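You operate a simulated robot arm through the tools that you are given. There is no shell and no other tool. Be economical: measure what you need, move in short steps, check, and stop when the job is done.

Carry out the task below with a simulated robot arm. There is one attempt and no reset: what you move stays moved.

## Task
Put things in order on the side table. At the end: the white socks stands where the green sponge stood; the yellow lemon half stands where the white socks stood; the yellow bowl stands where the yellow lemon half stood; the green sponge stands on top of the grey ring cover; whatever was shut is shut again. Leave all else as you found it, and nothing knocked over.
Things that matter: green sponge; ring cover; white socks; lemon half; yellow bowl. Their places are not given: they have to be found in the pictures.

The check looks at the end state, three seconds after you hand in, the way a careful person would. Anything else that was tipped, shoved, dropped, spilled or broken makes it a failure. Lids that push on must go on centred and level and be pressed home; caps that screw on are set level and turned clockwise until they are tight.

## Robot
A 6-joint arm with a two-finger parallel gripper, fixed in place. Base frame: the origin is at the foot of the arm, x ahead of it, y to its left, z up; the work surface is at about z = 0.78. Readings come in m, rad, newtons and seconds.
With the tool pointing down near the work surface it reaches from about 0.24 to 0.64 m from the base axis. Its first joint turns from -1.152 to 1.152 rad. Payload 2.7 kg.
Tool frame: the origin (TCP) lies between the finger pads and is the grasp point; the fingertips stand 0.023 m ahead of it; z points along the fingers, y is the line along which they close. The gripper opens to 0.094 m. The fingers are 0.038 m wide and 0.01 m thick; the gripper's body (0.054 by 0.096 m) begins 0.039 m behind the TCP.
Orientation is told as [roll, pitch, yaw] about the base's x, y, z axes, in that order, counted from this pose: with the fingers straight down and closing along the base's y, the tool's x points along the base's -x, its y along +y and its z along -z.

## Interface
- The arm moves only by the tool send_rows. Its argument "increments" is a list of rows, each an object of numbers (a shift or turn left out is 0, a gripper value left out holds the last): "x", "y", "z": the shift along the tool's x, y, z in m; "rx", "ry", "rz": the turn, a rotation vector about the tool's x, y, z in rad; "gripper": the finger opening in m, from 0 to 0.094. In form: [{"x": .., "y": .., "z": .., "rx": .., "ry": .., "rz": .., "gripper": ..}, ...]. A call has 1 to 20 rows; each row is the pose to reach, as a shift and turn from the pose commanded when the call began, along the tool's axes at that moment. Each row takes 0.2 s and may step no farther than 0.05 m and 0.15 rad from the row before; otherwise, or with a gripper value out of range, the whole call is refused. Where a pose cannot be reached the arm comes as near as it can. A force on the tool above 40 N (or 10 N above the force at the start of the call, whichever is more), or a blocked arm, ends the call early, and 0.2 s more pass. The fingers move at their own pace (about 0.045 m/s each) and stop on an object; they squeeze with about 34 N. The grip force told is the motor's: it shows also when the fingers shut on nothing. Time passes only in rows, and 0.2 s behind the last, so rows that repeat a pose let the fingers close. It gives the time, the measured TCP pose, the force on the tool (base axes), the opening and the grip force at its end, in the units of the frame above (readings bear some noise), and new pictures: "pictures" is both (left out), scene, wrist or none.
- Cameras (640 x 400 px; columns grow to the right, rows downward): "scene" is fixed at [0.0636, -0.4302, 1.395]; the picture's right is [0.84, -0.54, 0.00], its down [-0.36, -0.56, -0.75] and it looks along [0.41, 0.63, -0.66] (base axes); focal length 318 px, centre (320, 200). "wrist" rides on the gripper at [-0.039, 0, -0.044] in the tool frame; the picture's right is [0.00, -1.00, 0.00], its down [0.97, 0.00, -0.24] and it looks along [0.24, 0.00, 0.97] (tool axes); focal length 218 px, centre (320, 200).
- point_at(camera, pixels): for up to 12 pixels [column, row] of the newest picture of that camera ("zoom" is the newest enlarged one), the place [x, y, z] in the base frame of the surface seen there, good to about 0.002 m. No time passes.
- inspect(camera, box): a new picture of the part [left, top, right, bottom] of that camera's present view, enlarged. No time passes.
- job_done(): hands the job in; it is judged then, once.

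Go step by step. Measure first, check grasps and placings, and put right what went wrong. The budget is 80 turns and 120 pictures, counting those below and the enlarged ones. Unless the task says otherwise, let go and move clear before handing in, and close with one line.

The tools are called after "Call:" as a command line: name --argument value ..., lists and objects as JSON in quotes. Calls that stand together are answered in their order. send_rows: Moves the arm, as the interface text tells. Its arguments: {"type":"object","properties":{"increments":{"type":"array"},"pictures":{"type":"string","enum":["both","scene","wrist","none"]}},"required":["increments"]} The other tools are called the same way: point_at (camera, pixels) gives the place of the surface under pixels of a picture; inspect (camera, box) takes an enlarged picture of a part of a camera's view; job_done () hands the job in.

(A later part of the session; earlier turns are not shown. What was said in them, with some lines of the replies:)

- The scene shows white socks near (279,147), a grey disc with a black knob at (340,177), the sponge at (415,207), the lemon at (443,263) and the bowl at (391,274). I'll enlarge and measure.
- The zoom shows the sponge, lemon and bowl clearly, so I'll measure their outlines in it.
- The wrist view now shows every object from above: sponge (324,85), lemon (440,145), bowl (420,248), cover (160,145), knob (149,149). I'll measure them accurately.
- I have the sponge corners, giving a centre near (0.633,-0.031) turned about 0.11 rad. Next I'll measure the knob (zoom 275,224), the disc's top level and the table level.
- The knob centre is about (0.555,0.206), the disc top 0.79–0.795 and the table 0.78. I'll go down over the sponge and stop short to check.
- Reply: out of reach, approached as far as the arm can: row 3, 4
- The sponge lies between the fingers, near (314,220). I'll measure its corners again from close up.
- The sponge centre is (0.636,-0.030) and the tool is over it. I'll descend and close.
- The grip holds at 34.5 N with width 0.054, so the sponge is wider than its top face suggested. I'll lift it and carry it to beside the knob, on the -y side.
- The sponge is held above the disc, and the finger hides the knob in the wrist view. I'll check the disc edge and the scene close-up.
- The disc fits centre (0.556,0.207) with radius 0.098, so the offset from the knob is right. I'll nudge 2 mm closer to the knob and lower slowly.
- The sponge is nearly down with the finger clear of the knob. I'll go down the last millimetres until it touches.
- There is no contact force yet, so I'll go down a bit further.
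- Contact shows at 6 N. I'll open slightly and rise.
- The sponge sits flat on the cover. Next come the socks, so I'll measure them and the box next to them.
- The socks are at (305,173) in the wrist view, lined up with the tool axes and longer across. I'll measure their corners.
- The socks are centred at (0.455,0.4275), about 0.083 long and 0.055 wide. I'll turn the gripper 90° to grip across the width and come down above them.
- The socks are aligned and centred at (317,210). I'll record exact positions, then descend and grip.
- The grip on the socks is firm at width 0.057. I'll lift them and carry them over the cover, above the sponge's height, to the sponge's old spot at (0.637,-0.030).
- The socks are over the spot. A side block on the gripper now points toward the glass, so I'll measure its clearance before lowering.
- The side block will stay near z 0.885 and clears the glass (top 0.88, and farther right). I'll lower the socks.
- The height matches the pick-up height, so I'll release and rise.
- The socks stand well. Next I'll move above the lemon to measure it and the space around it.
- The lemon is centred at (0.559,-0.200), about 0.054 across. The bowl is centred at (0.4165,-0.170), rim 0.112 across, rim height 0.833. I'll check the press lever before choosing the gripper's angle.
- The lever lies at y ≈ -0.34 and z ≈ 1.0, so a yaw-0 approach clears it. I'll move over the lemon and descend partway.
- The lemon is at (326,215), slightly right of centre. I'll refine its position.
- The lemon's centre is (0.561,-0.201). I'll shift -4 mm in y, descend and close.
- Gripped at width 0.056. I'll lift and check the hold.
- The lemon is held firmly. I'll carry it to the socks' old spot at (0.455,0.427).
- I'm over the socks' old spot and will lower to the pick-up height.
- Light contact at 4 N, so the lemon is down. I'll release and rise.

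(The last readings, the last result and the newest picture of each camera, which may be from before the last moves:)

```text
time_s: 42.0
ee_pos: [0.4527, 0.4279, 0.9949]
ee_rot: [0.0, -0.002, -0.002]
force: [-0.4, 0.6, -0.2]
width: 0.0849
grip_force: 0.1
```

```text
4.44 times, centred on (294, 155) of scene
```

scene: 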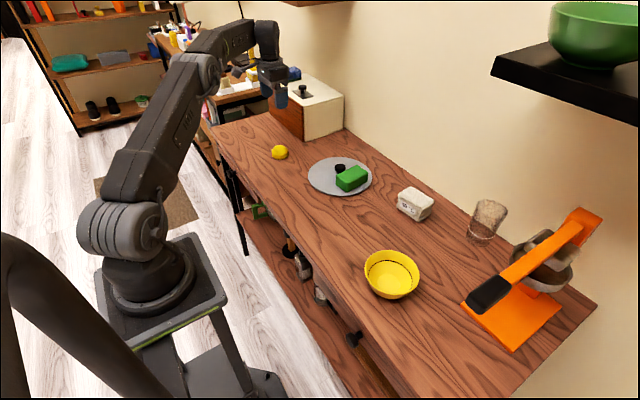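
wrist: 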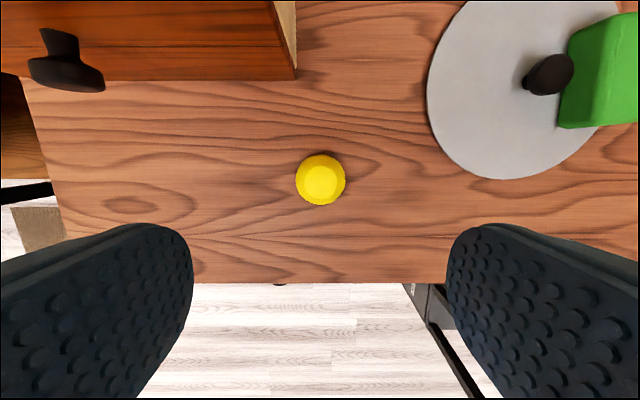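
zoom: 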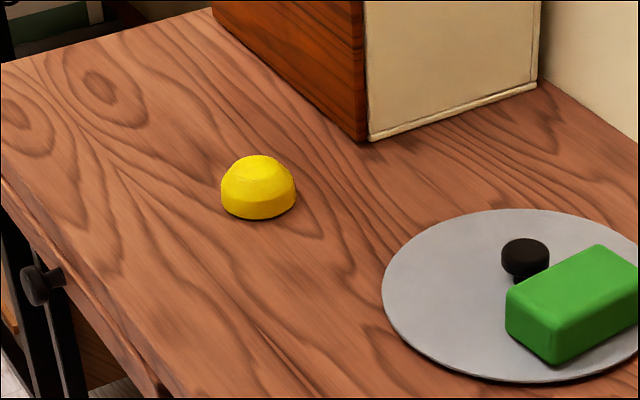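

The lemon stands at the socks' old spot. I'll move to above the bowl's +y rim and measure its profile.

Call:
send_rows --increments '[{"x": 0.003, "y": -0.03}, {"x": 0.006, "y": -0.075}, {"x": 0.009, "y": -0.12}, {"x": 0.012, "y": -0.165}, {"x": 0.015, "y": -0.21}, {"x": 0.018, "y": -0.255}, {"x": 0.021, "y": -0.3}, {"x": 0.024, "y": -0.345}, {"x": 0.027, "y": -0.39}, {"x": 0.03, "y": -0.435}, {"x": 0.033, "y": -0.48}, {"x": 0.036, "y": -0.52}, {"x": 0.036, "y": -0.545, "gripper": 0.05}, {"x": 0.036, "y": -0.545, "z": 0.03}, {"x": 0.036, "y": -0.545, "z": 0.07}, {"x": 0.036, "y": -0.545, "z": 0.07}]'

```text
time_s: 45.4
ee_pos: [0.4146, -0.1187, 0.9235]
ee_rot: [0.0, 0.0, -0.002]
force: [0.2, -0.1, 0.2]
width: 0.0501
grip_force: 0.0
```

scene: 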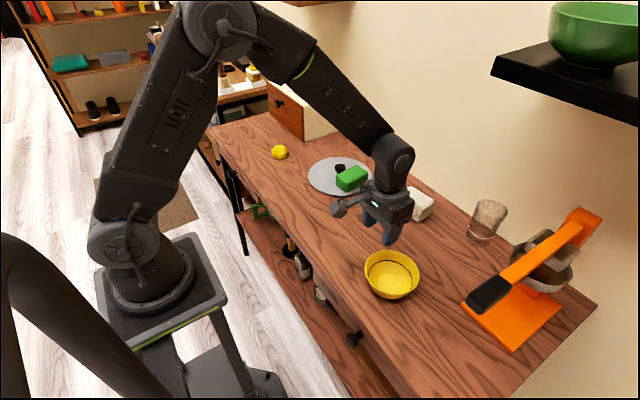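
wrist: 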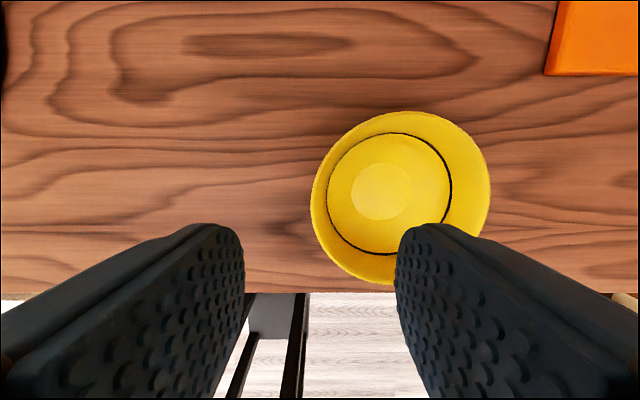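

Call:
point_at --camera "wrist" --pixels '[[313, 200], [320, 198], [326, 198], [333, 198], [345, 197], [365, 195], [400, 113], [400, 122], [400, 132], [400, 145], [487, 190], [478, 190]]'

Call:
inspect --camera "scene" --box '[340, 230, 452, 310]'

```text
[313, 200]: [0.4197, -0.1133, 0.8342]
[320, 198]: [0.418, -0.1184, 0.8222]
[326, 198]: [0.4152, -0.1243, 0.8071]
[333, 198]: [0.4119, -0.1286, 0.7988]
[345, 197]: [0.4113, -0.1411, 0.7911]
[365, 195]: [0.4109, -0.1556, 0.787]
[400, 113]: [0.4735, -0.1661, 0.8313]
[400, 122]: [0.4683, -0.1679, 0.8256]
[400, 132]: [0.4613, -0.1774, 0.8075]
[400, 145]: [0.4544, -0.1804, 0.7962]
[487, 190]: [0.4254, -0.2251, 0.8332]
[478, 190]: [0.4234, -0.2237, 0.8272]
```

```text
5.00 times, centred on (396, 270) of scene
```

zoom: 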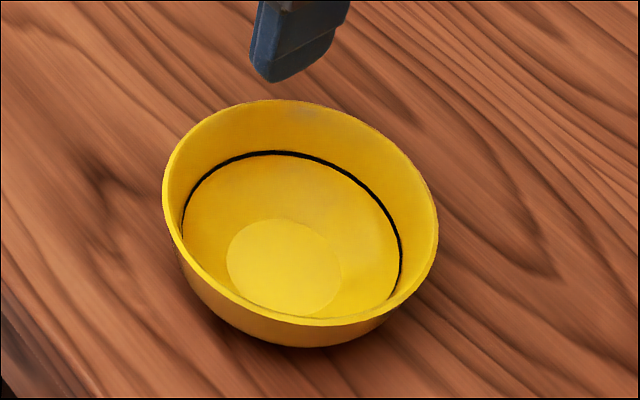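

The inner wall slopes about 0.38 rad from vertical, rim at z 0.834. I'll tilt the gripper 0.38 rad to match and hover along the approach line with a small opening.

Call:
send_rows --increments '[{"x": -0.0015, "y": 0.01, "z": 0.005, "rx": 0.12, "gripper": 0.036}, {"x": -0.0015, "y": 0.02, "z": 0.015, "rx": 0.25}, {"x": -0.0015, "y": 0.0305, "z": 0.0265, "rx": 0.38}, {"x": -0.0015, "y": 0.0305, "z": 0.0265, "rx": 0.38}, {"x": -0.0015, "y": 0.0305, "z": 0.0265, "rx": 0.38}]'

Call:
inspect --camera "scene" --box '[340, 200, 468, 310]'

```text
time_s: 46.6
ee_pos: [0.4164, -0.0885, 0.9014]
ee_rot: [-0.379, 0.001, 0.001]
force: [0.5, 0.3, -0.1]
width: 0.036
grip_force: 0.1
```

scene: 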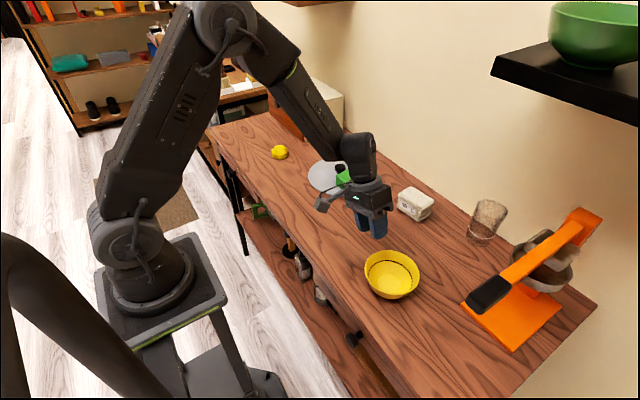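
wrist: 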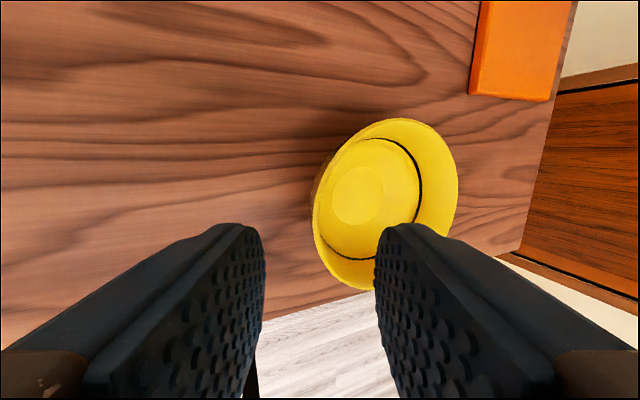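

```text
3.64 times, centred on (404, 255) of scene
```

zoom: 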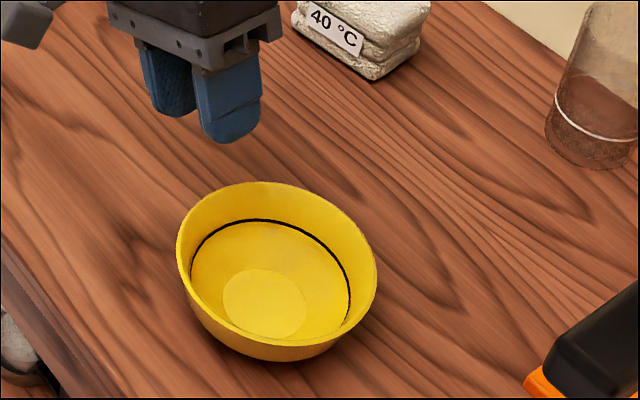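

The near wall sits edge-on close to the centre column (about 314), between the fingers. I'll advance along the tool axis and check before closing.

Call:
send_rows --increments '[{"y": 0.002, "z": 0.025}, {"y": 0.002, "z": 0.045}, {"y": 0.002, "z": 0.06}, {"y": 0.002, "z": 0.068}, {"y": 0.002, "z": 0.073}, {"y": 0.002, "z": 0.073}]'

Call:
inspect --camera "scene" --box '[340, 210, 452, 310]'

```text
time_s: 48.0
ee_pos: [0.4199, -0.1139, 0.8318]
ee_rot: [-0.377, 0.0, -0.002]
force: [0.7, -0.4, -0.2]
width: 0.0361
grip_force: 0.0
```

scene: 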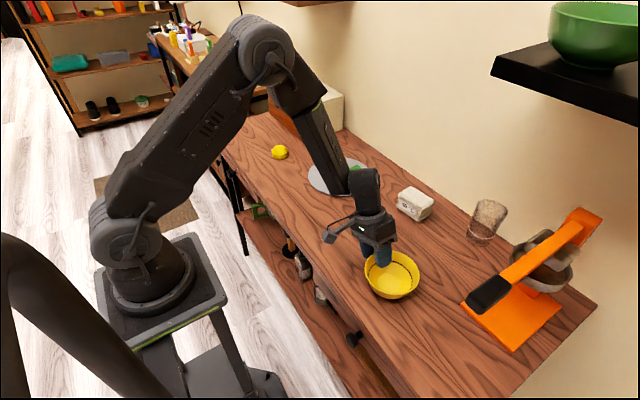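
wrist: 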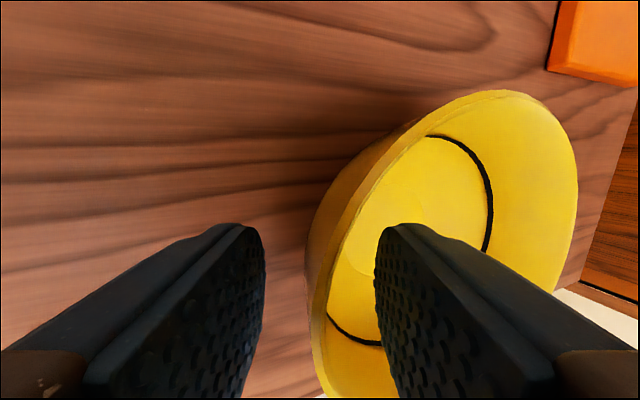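

```text
4.00 times, centred on (396, 260) of scene
```

zoom: 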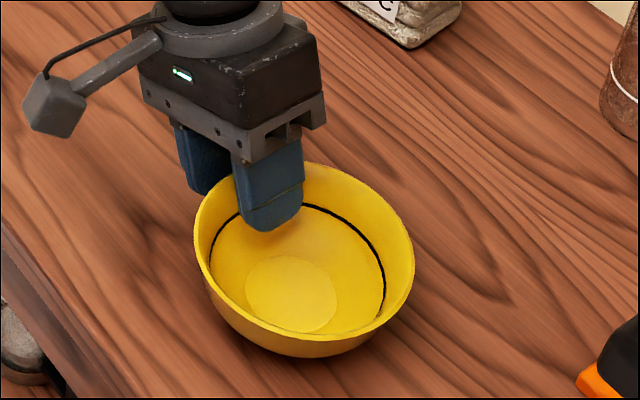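

The rim wall is between the fingers with room on both sides, so I'll close.

Call:
send_rows --increments '[{"gripper": 0.024}, {"gripper": 0.012}, {"gripper": 0.0}, {"gripper": 0.0}, {"gripper": 0.0}, {"gripper": 0.0}]'

```text
time_s: 49.4
ee_pos: [0.4184, -0.1144, 0.8316]
ee_rot: [-0.378, 0.0, 0.0]
force: [-1.4, 1.0, 3.3]
width: 0.0125
grip_force: 33.8
```

scene: 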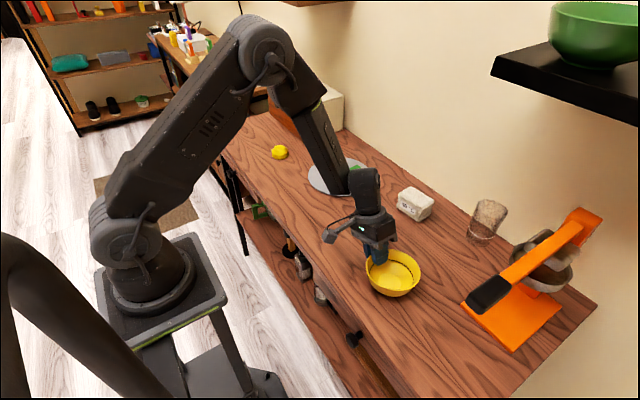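
wrist: 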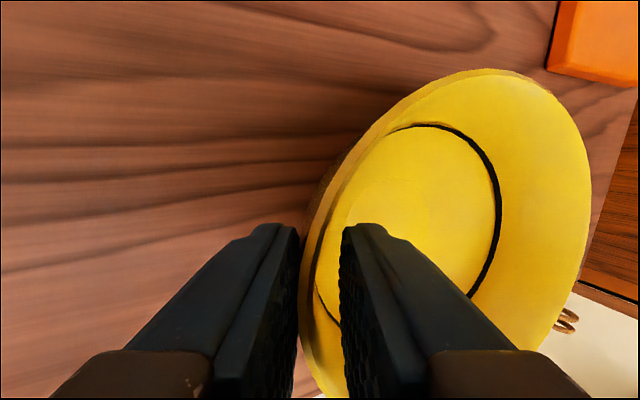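

Gripped at width 0.0125. I'll check whether the bowl tilted by measuring the rim's height around it.

Call:
point_at --camera "wrist" --pixels '[[305, 300], [330, 195], [400, 100], [490, 71], [550, 95], [588, 180], [570, 280]]'

Call:
inspect --camera "scene" --box '[340, 220, 452, 310]'

```text
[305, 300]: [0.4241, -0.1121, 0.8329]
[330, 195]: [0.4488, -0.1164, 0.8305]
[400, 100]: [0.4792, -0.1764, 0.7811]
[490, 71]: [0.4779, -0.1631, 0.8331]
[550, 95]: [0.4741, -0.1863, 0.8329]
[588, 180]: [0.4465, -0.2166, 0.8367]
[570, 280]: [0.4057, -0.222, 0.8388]
```

```text
4.44 times, centred on (396, 265) of scene
```

zoom: 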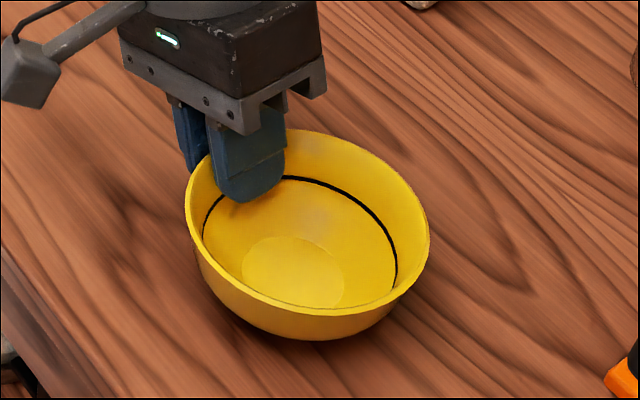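

The bowl is only tilted by about 0.05 rad, with its -y side up by 6 mm. I'll lift, undo that tilt, and carry it to over the lemon's old spot.

Call:
send_rows --increments '[{"y": -0.007, "z": -0.018}, {"y": -0.018, "z": -0.045}, {"y": -0.0295, "z": -0.0743, "rx": -0.02}, {"x": -0.03, "y": -0.0355, "z": -0.0719, "rx": -0.05}, {"x": -0.07, "y": -0.044, "z": -0.0686, "rx": -0.05}, {"x": -0.11, "y": -0.0525, "z": -0.0652, "rx": -0.05}, {"x": -0.135, "y": -0.058, "z": -0.063, "rx": -0.05}, {"x": -0.141, "y": -0.0592, "z": -0.0625, "rx": -0.05}, {"x": -0.141, "y": -0.0592, "z": -0.0625, "rx": -0.05}]'

Call:
inspect --camera "scene" --box '[380, 160, 540, 290]'

```text
time_s: 51.4
ee_pos: [0.5609, -0.1446, 0.9139]
ee_rot: [-0.33, 0.002, -0.003]
force: [0.8, 1.3, -2.6]
width: 0.0072
grip_force: 33.7
```

scene: 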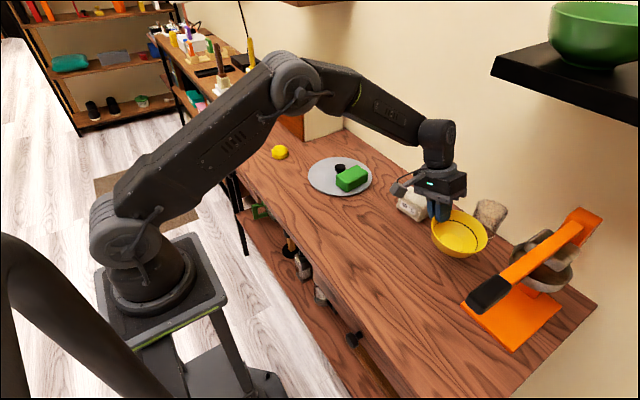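
wrist: 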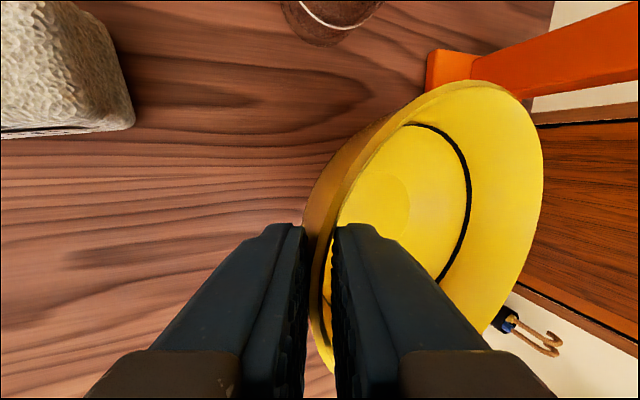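

```text
3.08 times, centred on (460, 225) of scene
```

zoom: 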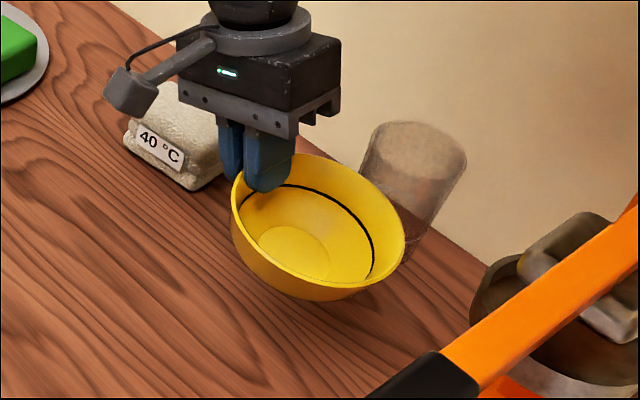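

The grip settled to 0.0072 during the lift. I'll measure the rim plane now.

Call:
point_at --camera "wrist" --pixels '[[317, 310], [335, 200], [370, 138], [470, 84], [520, 110], [540, 180], [505, 290], [322, 240], [528, 130]]'

Call:
point_at --camera "zoom" --pixels '[[235, 205], [265, 265], [330, 287], [385, 270], [402, 235], [370, 185], [310, 158]]'

```text
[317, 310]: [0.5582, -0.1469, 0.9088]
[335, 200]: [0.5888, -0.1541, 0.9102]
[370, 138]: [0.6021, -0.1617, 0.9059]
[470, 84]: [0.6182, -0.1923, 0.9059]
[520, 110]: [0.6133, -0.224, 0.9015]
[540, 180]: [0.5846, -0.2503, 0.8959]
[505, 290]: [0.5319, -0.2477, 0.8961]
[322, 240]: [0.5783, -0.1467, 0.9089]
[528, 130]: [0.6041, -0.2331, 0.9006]
```

```text
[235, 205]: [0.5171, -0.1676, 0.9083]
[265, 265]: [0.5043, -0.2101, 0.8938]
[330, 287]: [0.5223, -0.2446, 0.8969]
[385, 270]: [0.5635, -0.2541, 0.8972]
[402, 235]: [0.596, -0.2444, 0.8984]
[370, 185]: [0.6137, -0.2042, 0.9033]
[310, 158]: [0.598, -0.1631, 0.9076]
```

The rim is centred at (0.561,-0.200), but its -y side now hangs 13 mm low (0.128 rad). I'll rotate +0.128 to level it and lower to just above the table.

Call:
send_rows --increments '[{"rx": 0.06}, {"rx": 0.128}, {"rx": 0.128, "y": 0.0065, "z": 0.019}, {"rx": 0.128, "y": 0.013, "z": 0.038}, {"rx": 0.128, "y": 0.0195, "z": 0.0568}, {"rx": 0.128, "y": 0.0195, "z": 0.0568}]'

Call:
inspect --camera "scene" --box '[390, 200, 518, 300]'

Call:
point_at --camera "wrist" --pixels '[[317, 310], [335, 200], [370, 138], [470, 84], [520, 110], [540, 180], [505, 290], [322, 240]]'

```text
time_s: 52.8
ee_pos: [0.5591, -0.1455, 0.851]
ee_rot: [-0.457, -0.001, -0.001]
force: [-0.4, 0.1, -1.9]
width: 0.0071
grip_force: 33.4
```

scene: 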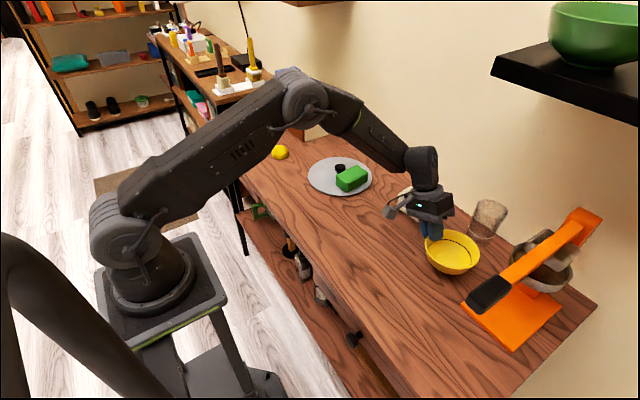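
wrist: 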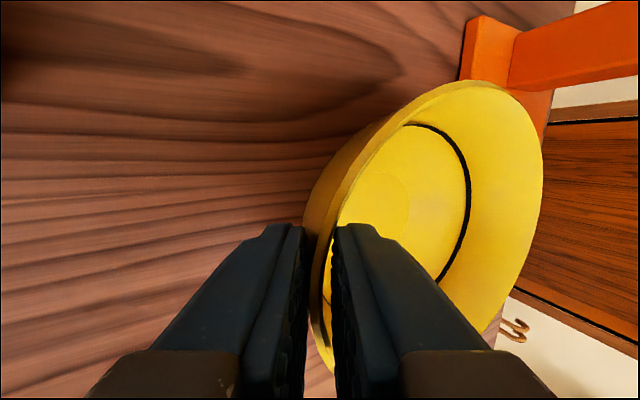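

```text
4.00 times, centred on (454, 250) of scene
```

zoom: 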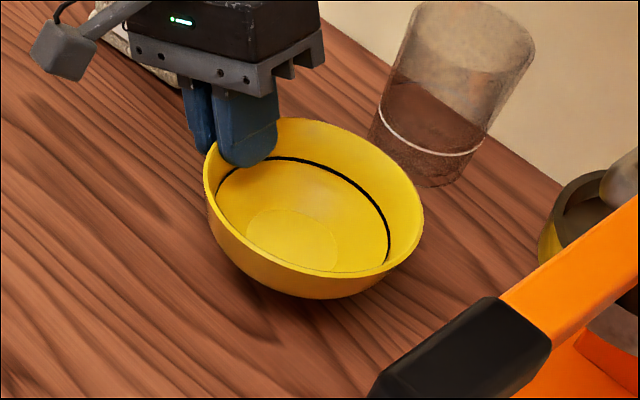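

```text
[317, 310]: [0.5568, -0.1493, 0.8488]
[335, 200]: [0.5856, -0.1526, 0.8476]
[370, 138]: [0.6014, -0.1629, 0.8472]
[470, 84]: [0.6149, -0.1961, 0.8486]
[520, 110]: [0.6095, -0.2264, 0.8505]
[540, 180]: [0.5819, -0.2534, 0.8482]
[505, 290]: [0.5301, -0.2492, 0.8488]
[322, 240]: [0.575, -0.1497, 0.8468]
```

The rim is level at 0.848, with 14–15 mm to go. I'll lower gently to contact.

Call:
send_rows --increments '[{"y": 0.003, "z": 0.006}, {"y": 0.0053, "z": 0.0108}, {"y": 0.006, "z": 0.0121}, {"y": 0.0064, "z": 0.013}, {"y": 0.0064, "z": 0.013}]' --pictures "wrist"

Call:
point_at --camera "wrist" --pixels '[[317, 310], [335, 200], [370, 138], [470, 84], [520, 110], [540, 180], [505, 290]]'

```text
time_s: 54.0
ee_pos: [0.5598, -0.1465, 0.8365]
ee_rot: [-0.458, 0.001, -0.002]
force: [-0.4, -0.5, 1.6]
width: 0.007
grip_force: 34.0
```

wrist: 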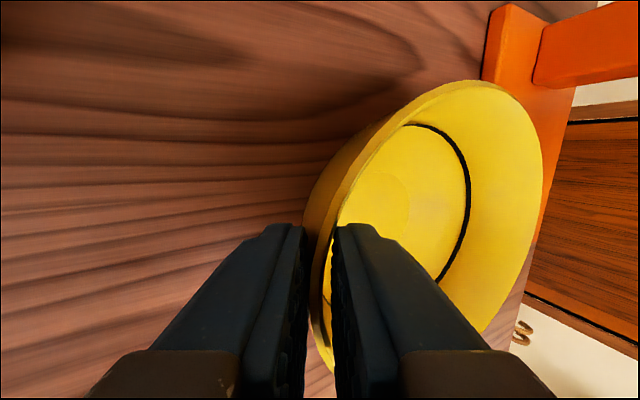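

```text
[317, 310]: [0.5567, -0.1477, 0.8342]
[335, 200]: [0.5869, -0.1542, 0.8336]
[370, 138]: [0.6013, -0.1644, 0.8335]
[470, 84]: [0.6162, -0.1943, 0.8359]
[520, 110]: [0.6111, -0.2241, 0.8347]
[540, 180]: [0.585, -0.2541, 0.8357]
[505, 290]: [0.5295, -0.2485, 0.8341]
```

The rim is at 0.834, level, with light contact. I'll open and back out along the tool axis.

Call:
send_rows --increments '[{"gripper": 0.012}, {"gripper": 0.025}, {"gripper": 0.03}, {"gripper": 0.03}, {"z": -0.01}, {"z": -0.03}, {"z": -0.06}, {"z": -0.1}, {"z": -0.14}, {"z": -0.14}]'

Call:
inspect --camera "scene" --box '[370, 170, 530, 290]'

```text
time_s: 56.2
ee_pos: [0.5598, -0.0865, 0.9616]
ee_rot: [-0.458, 0.003, -0.001]
force: [0.0, -0.6, 0.3]
width: 0.0298
grip_force: 0.0
```

scene: 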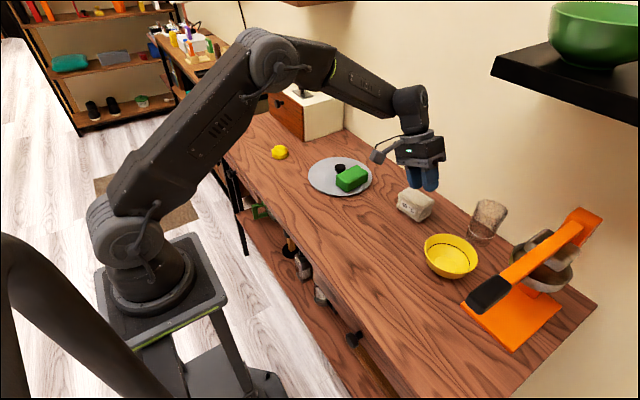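
wrist: 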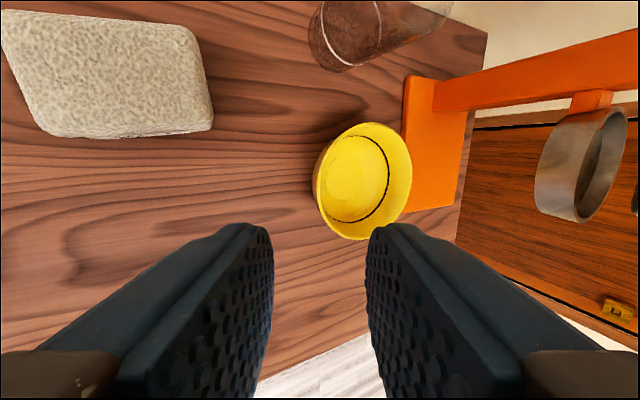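

```text
3.33 times, centred on (450, 230) of scene
```

zoom: 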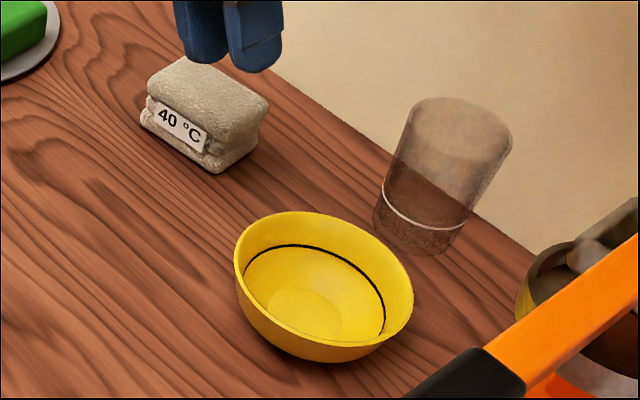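

The bowl stands level on the lemon's old spot. I'll verify its rim and retreat up and away.

Call:
point_at --camera "zoom" --pixels '[[237, 265], [300, 213], [411, 300], [345, 345], [270, 325], [395, 255]]'

Call:
send_rows --increments '[{"x": 0.03, "y": -0.01, "z": -0.02, "rx": -0.12}, {"x": 0.07, "y": -0.02, "z": -0.05, "rx": -0.25}, {"x": 0.11, "y": -0.03, "z": -0.08, "rx": -0.38}, {"x": 0.15, "y": -0.03, "z": -0.09, "rx": -0.458}, {"x": 0.15, "y": -0.03, "z": -0.09, "rx": -0.458}]' --pictures "scene"

```text
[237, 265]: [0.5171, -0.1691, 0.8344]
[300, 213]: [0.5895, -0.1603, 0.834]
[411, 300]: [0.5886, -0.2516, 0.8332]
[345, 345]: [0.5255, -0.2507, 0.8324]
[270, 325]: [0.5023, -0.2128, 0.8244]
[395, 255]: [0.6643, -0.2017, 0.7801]
```

```text
refused: row 2 steps farther than a row can; nothing moved
```

Call:
send_rows --increments '[{"x": 0.02, "y": -0.005, "z": -0.02, "rx": -0.12}, {"x": 0.05, "y": -0.01, "z": -0.045, "rx": -0.24}, {"x": 0.08, "y": -0.015, "z": -0.065, "rx": -0.36}, {"x": 0.11, "y": -0.02, "z": -0.08, "rx": -0.458}, {"x": 0.15, "y": -0.02, "z": -0.08, "rx": -0.458}, {"x": 0.15, "y": -0.02, "z": -0.08, "rx": -0.458}]' --pictures "scene"

```text
time_s: 57.6
ee_pos: [0.4082, -0.0671, 1.046]
ee_rot: [0.002, -0.001, 0.0]
force: [0.2, 0.1, -0.2]
width: 0.0299
grip_force: 0.2
```

scene: 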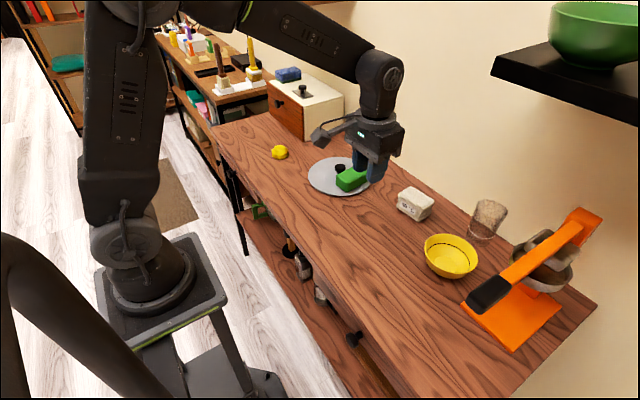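

All objects are in place and the arm is clear. The lemon at (279,152) looks a little odd in outline, so I'll take one quick look.

Call:
inspect --camera "scene" --box '[250, 130, 378, 210]'

```text
5.00 times, centred on (314, 170) of scene
```

zoom: 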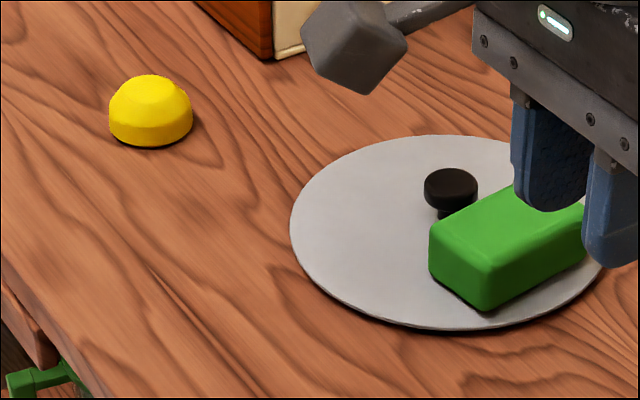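

The lemon stands flat side down, the sponge lies flat on the cover, and nothing else was disturbed. I'm handing in.

Call:
job_done

```text
The job is handed in.
```

The job is handed in: the sponge is on the ring cover, and the socks, lemon half and bowl each stand where you asked. I opened nothing, knocked nothing over, and left the arm clear of the table.
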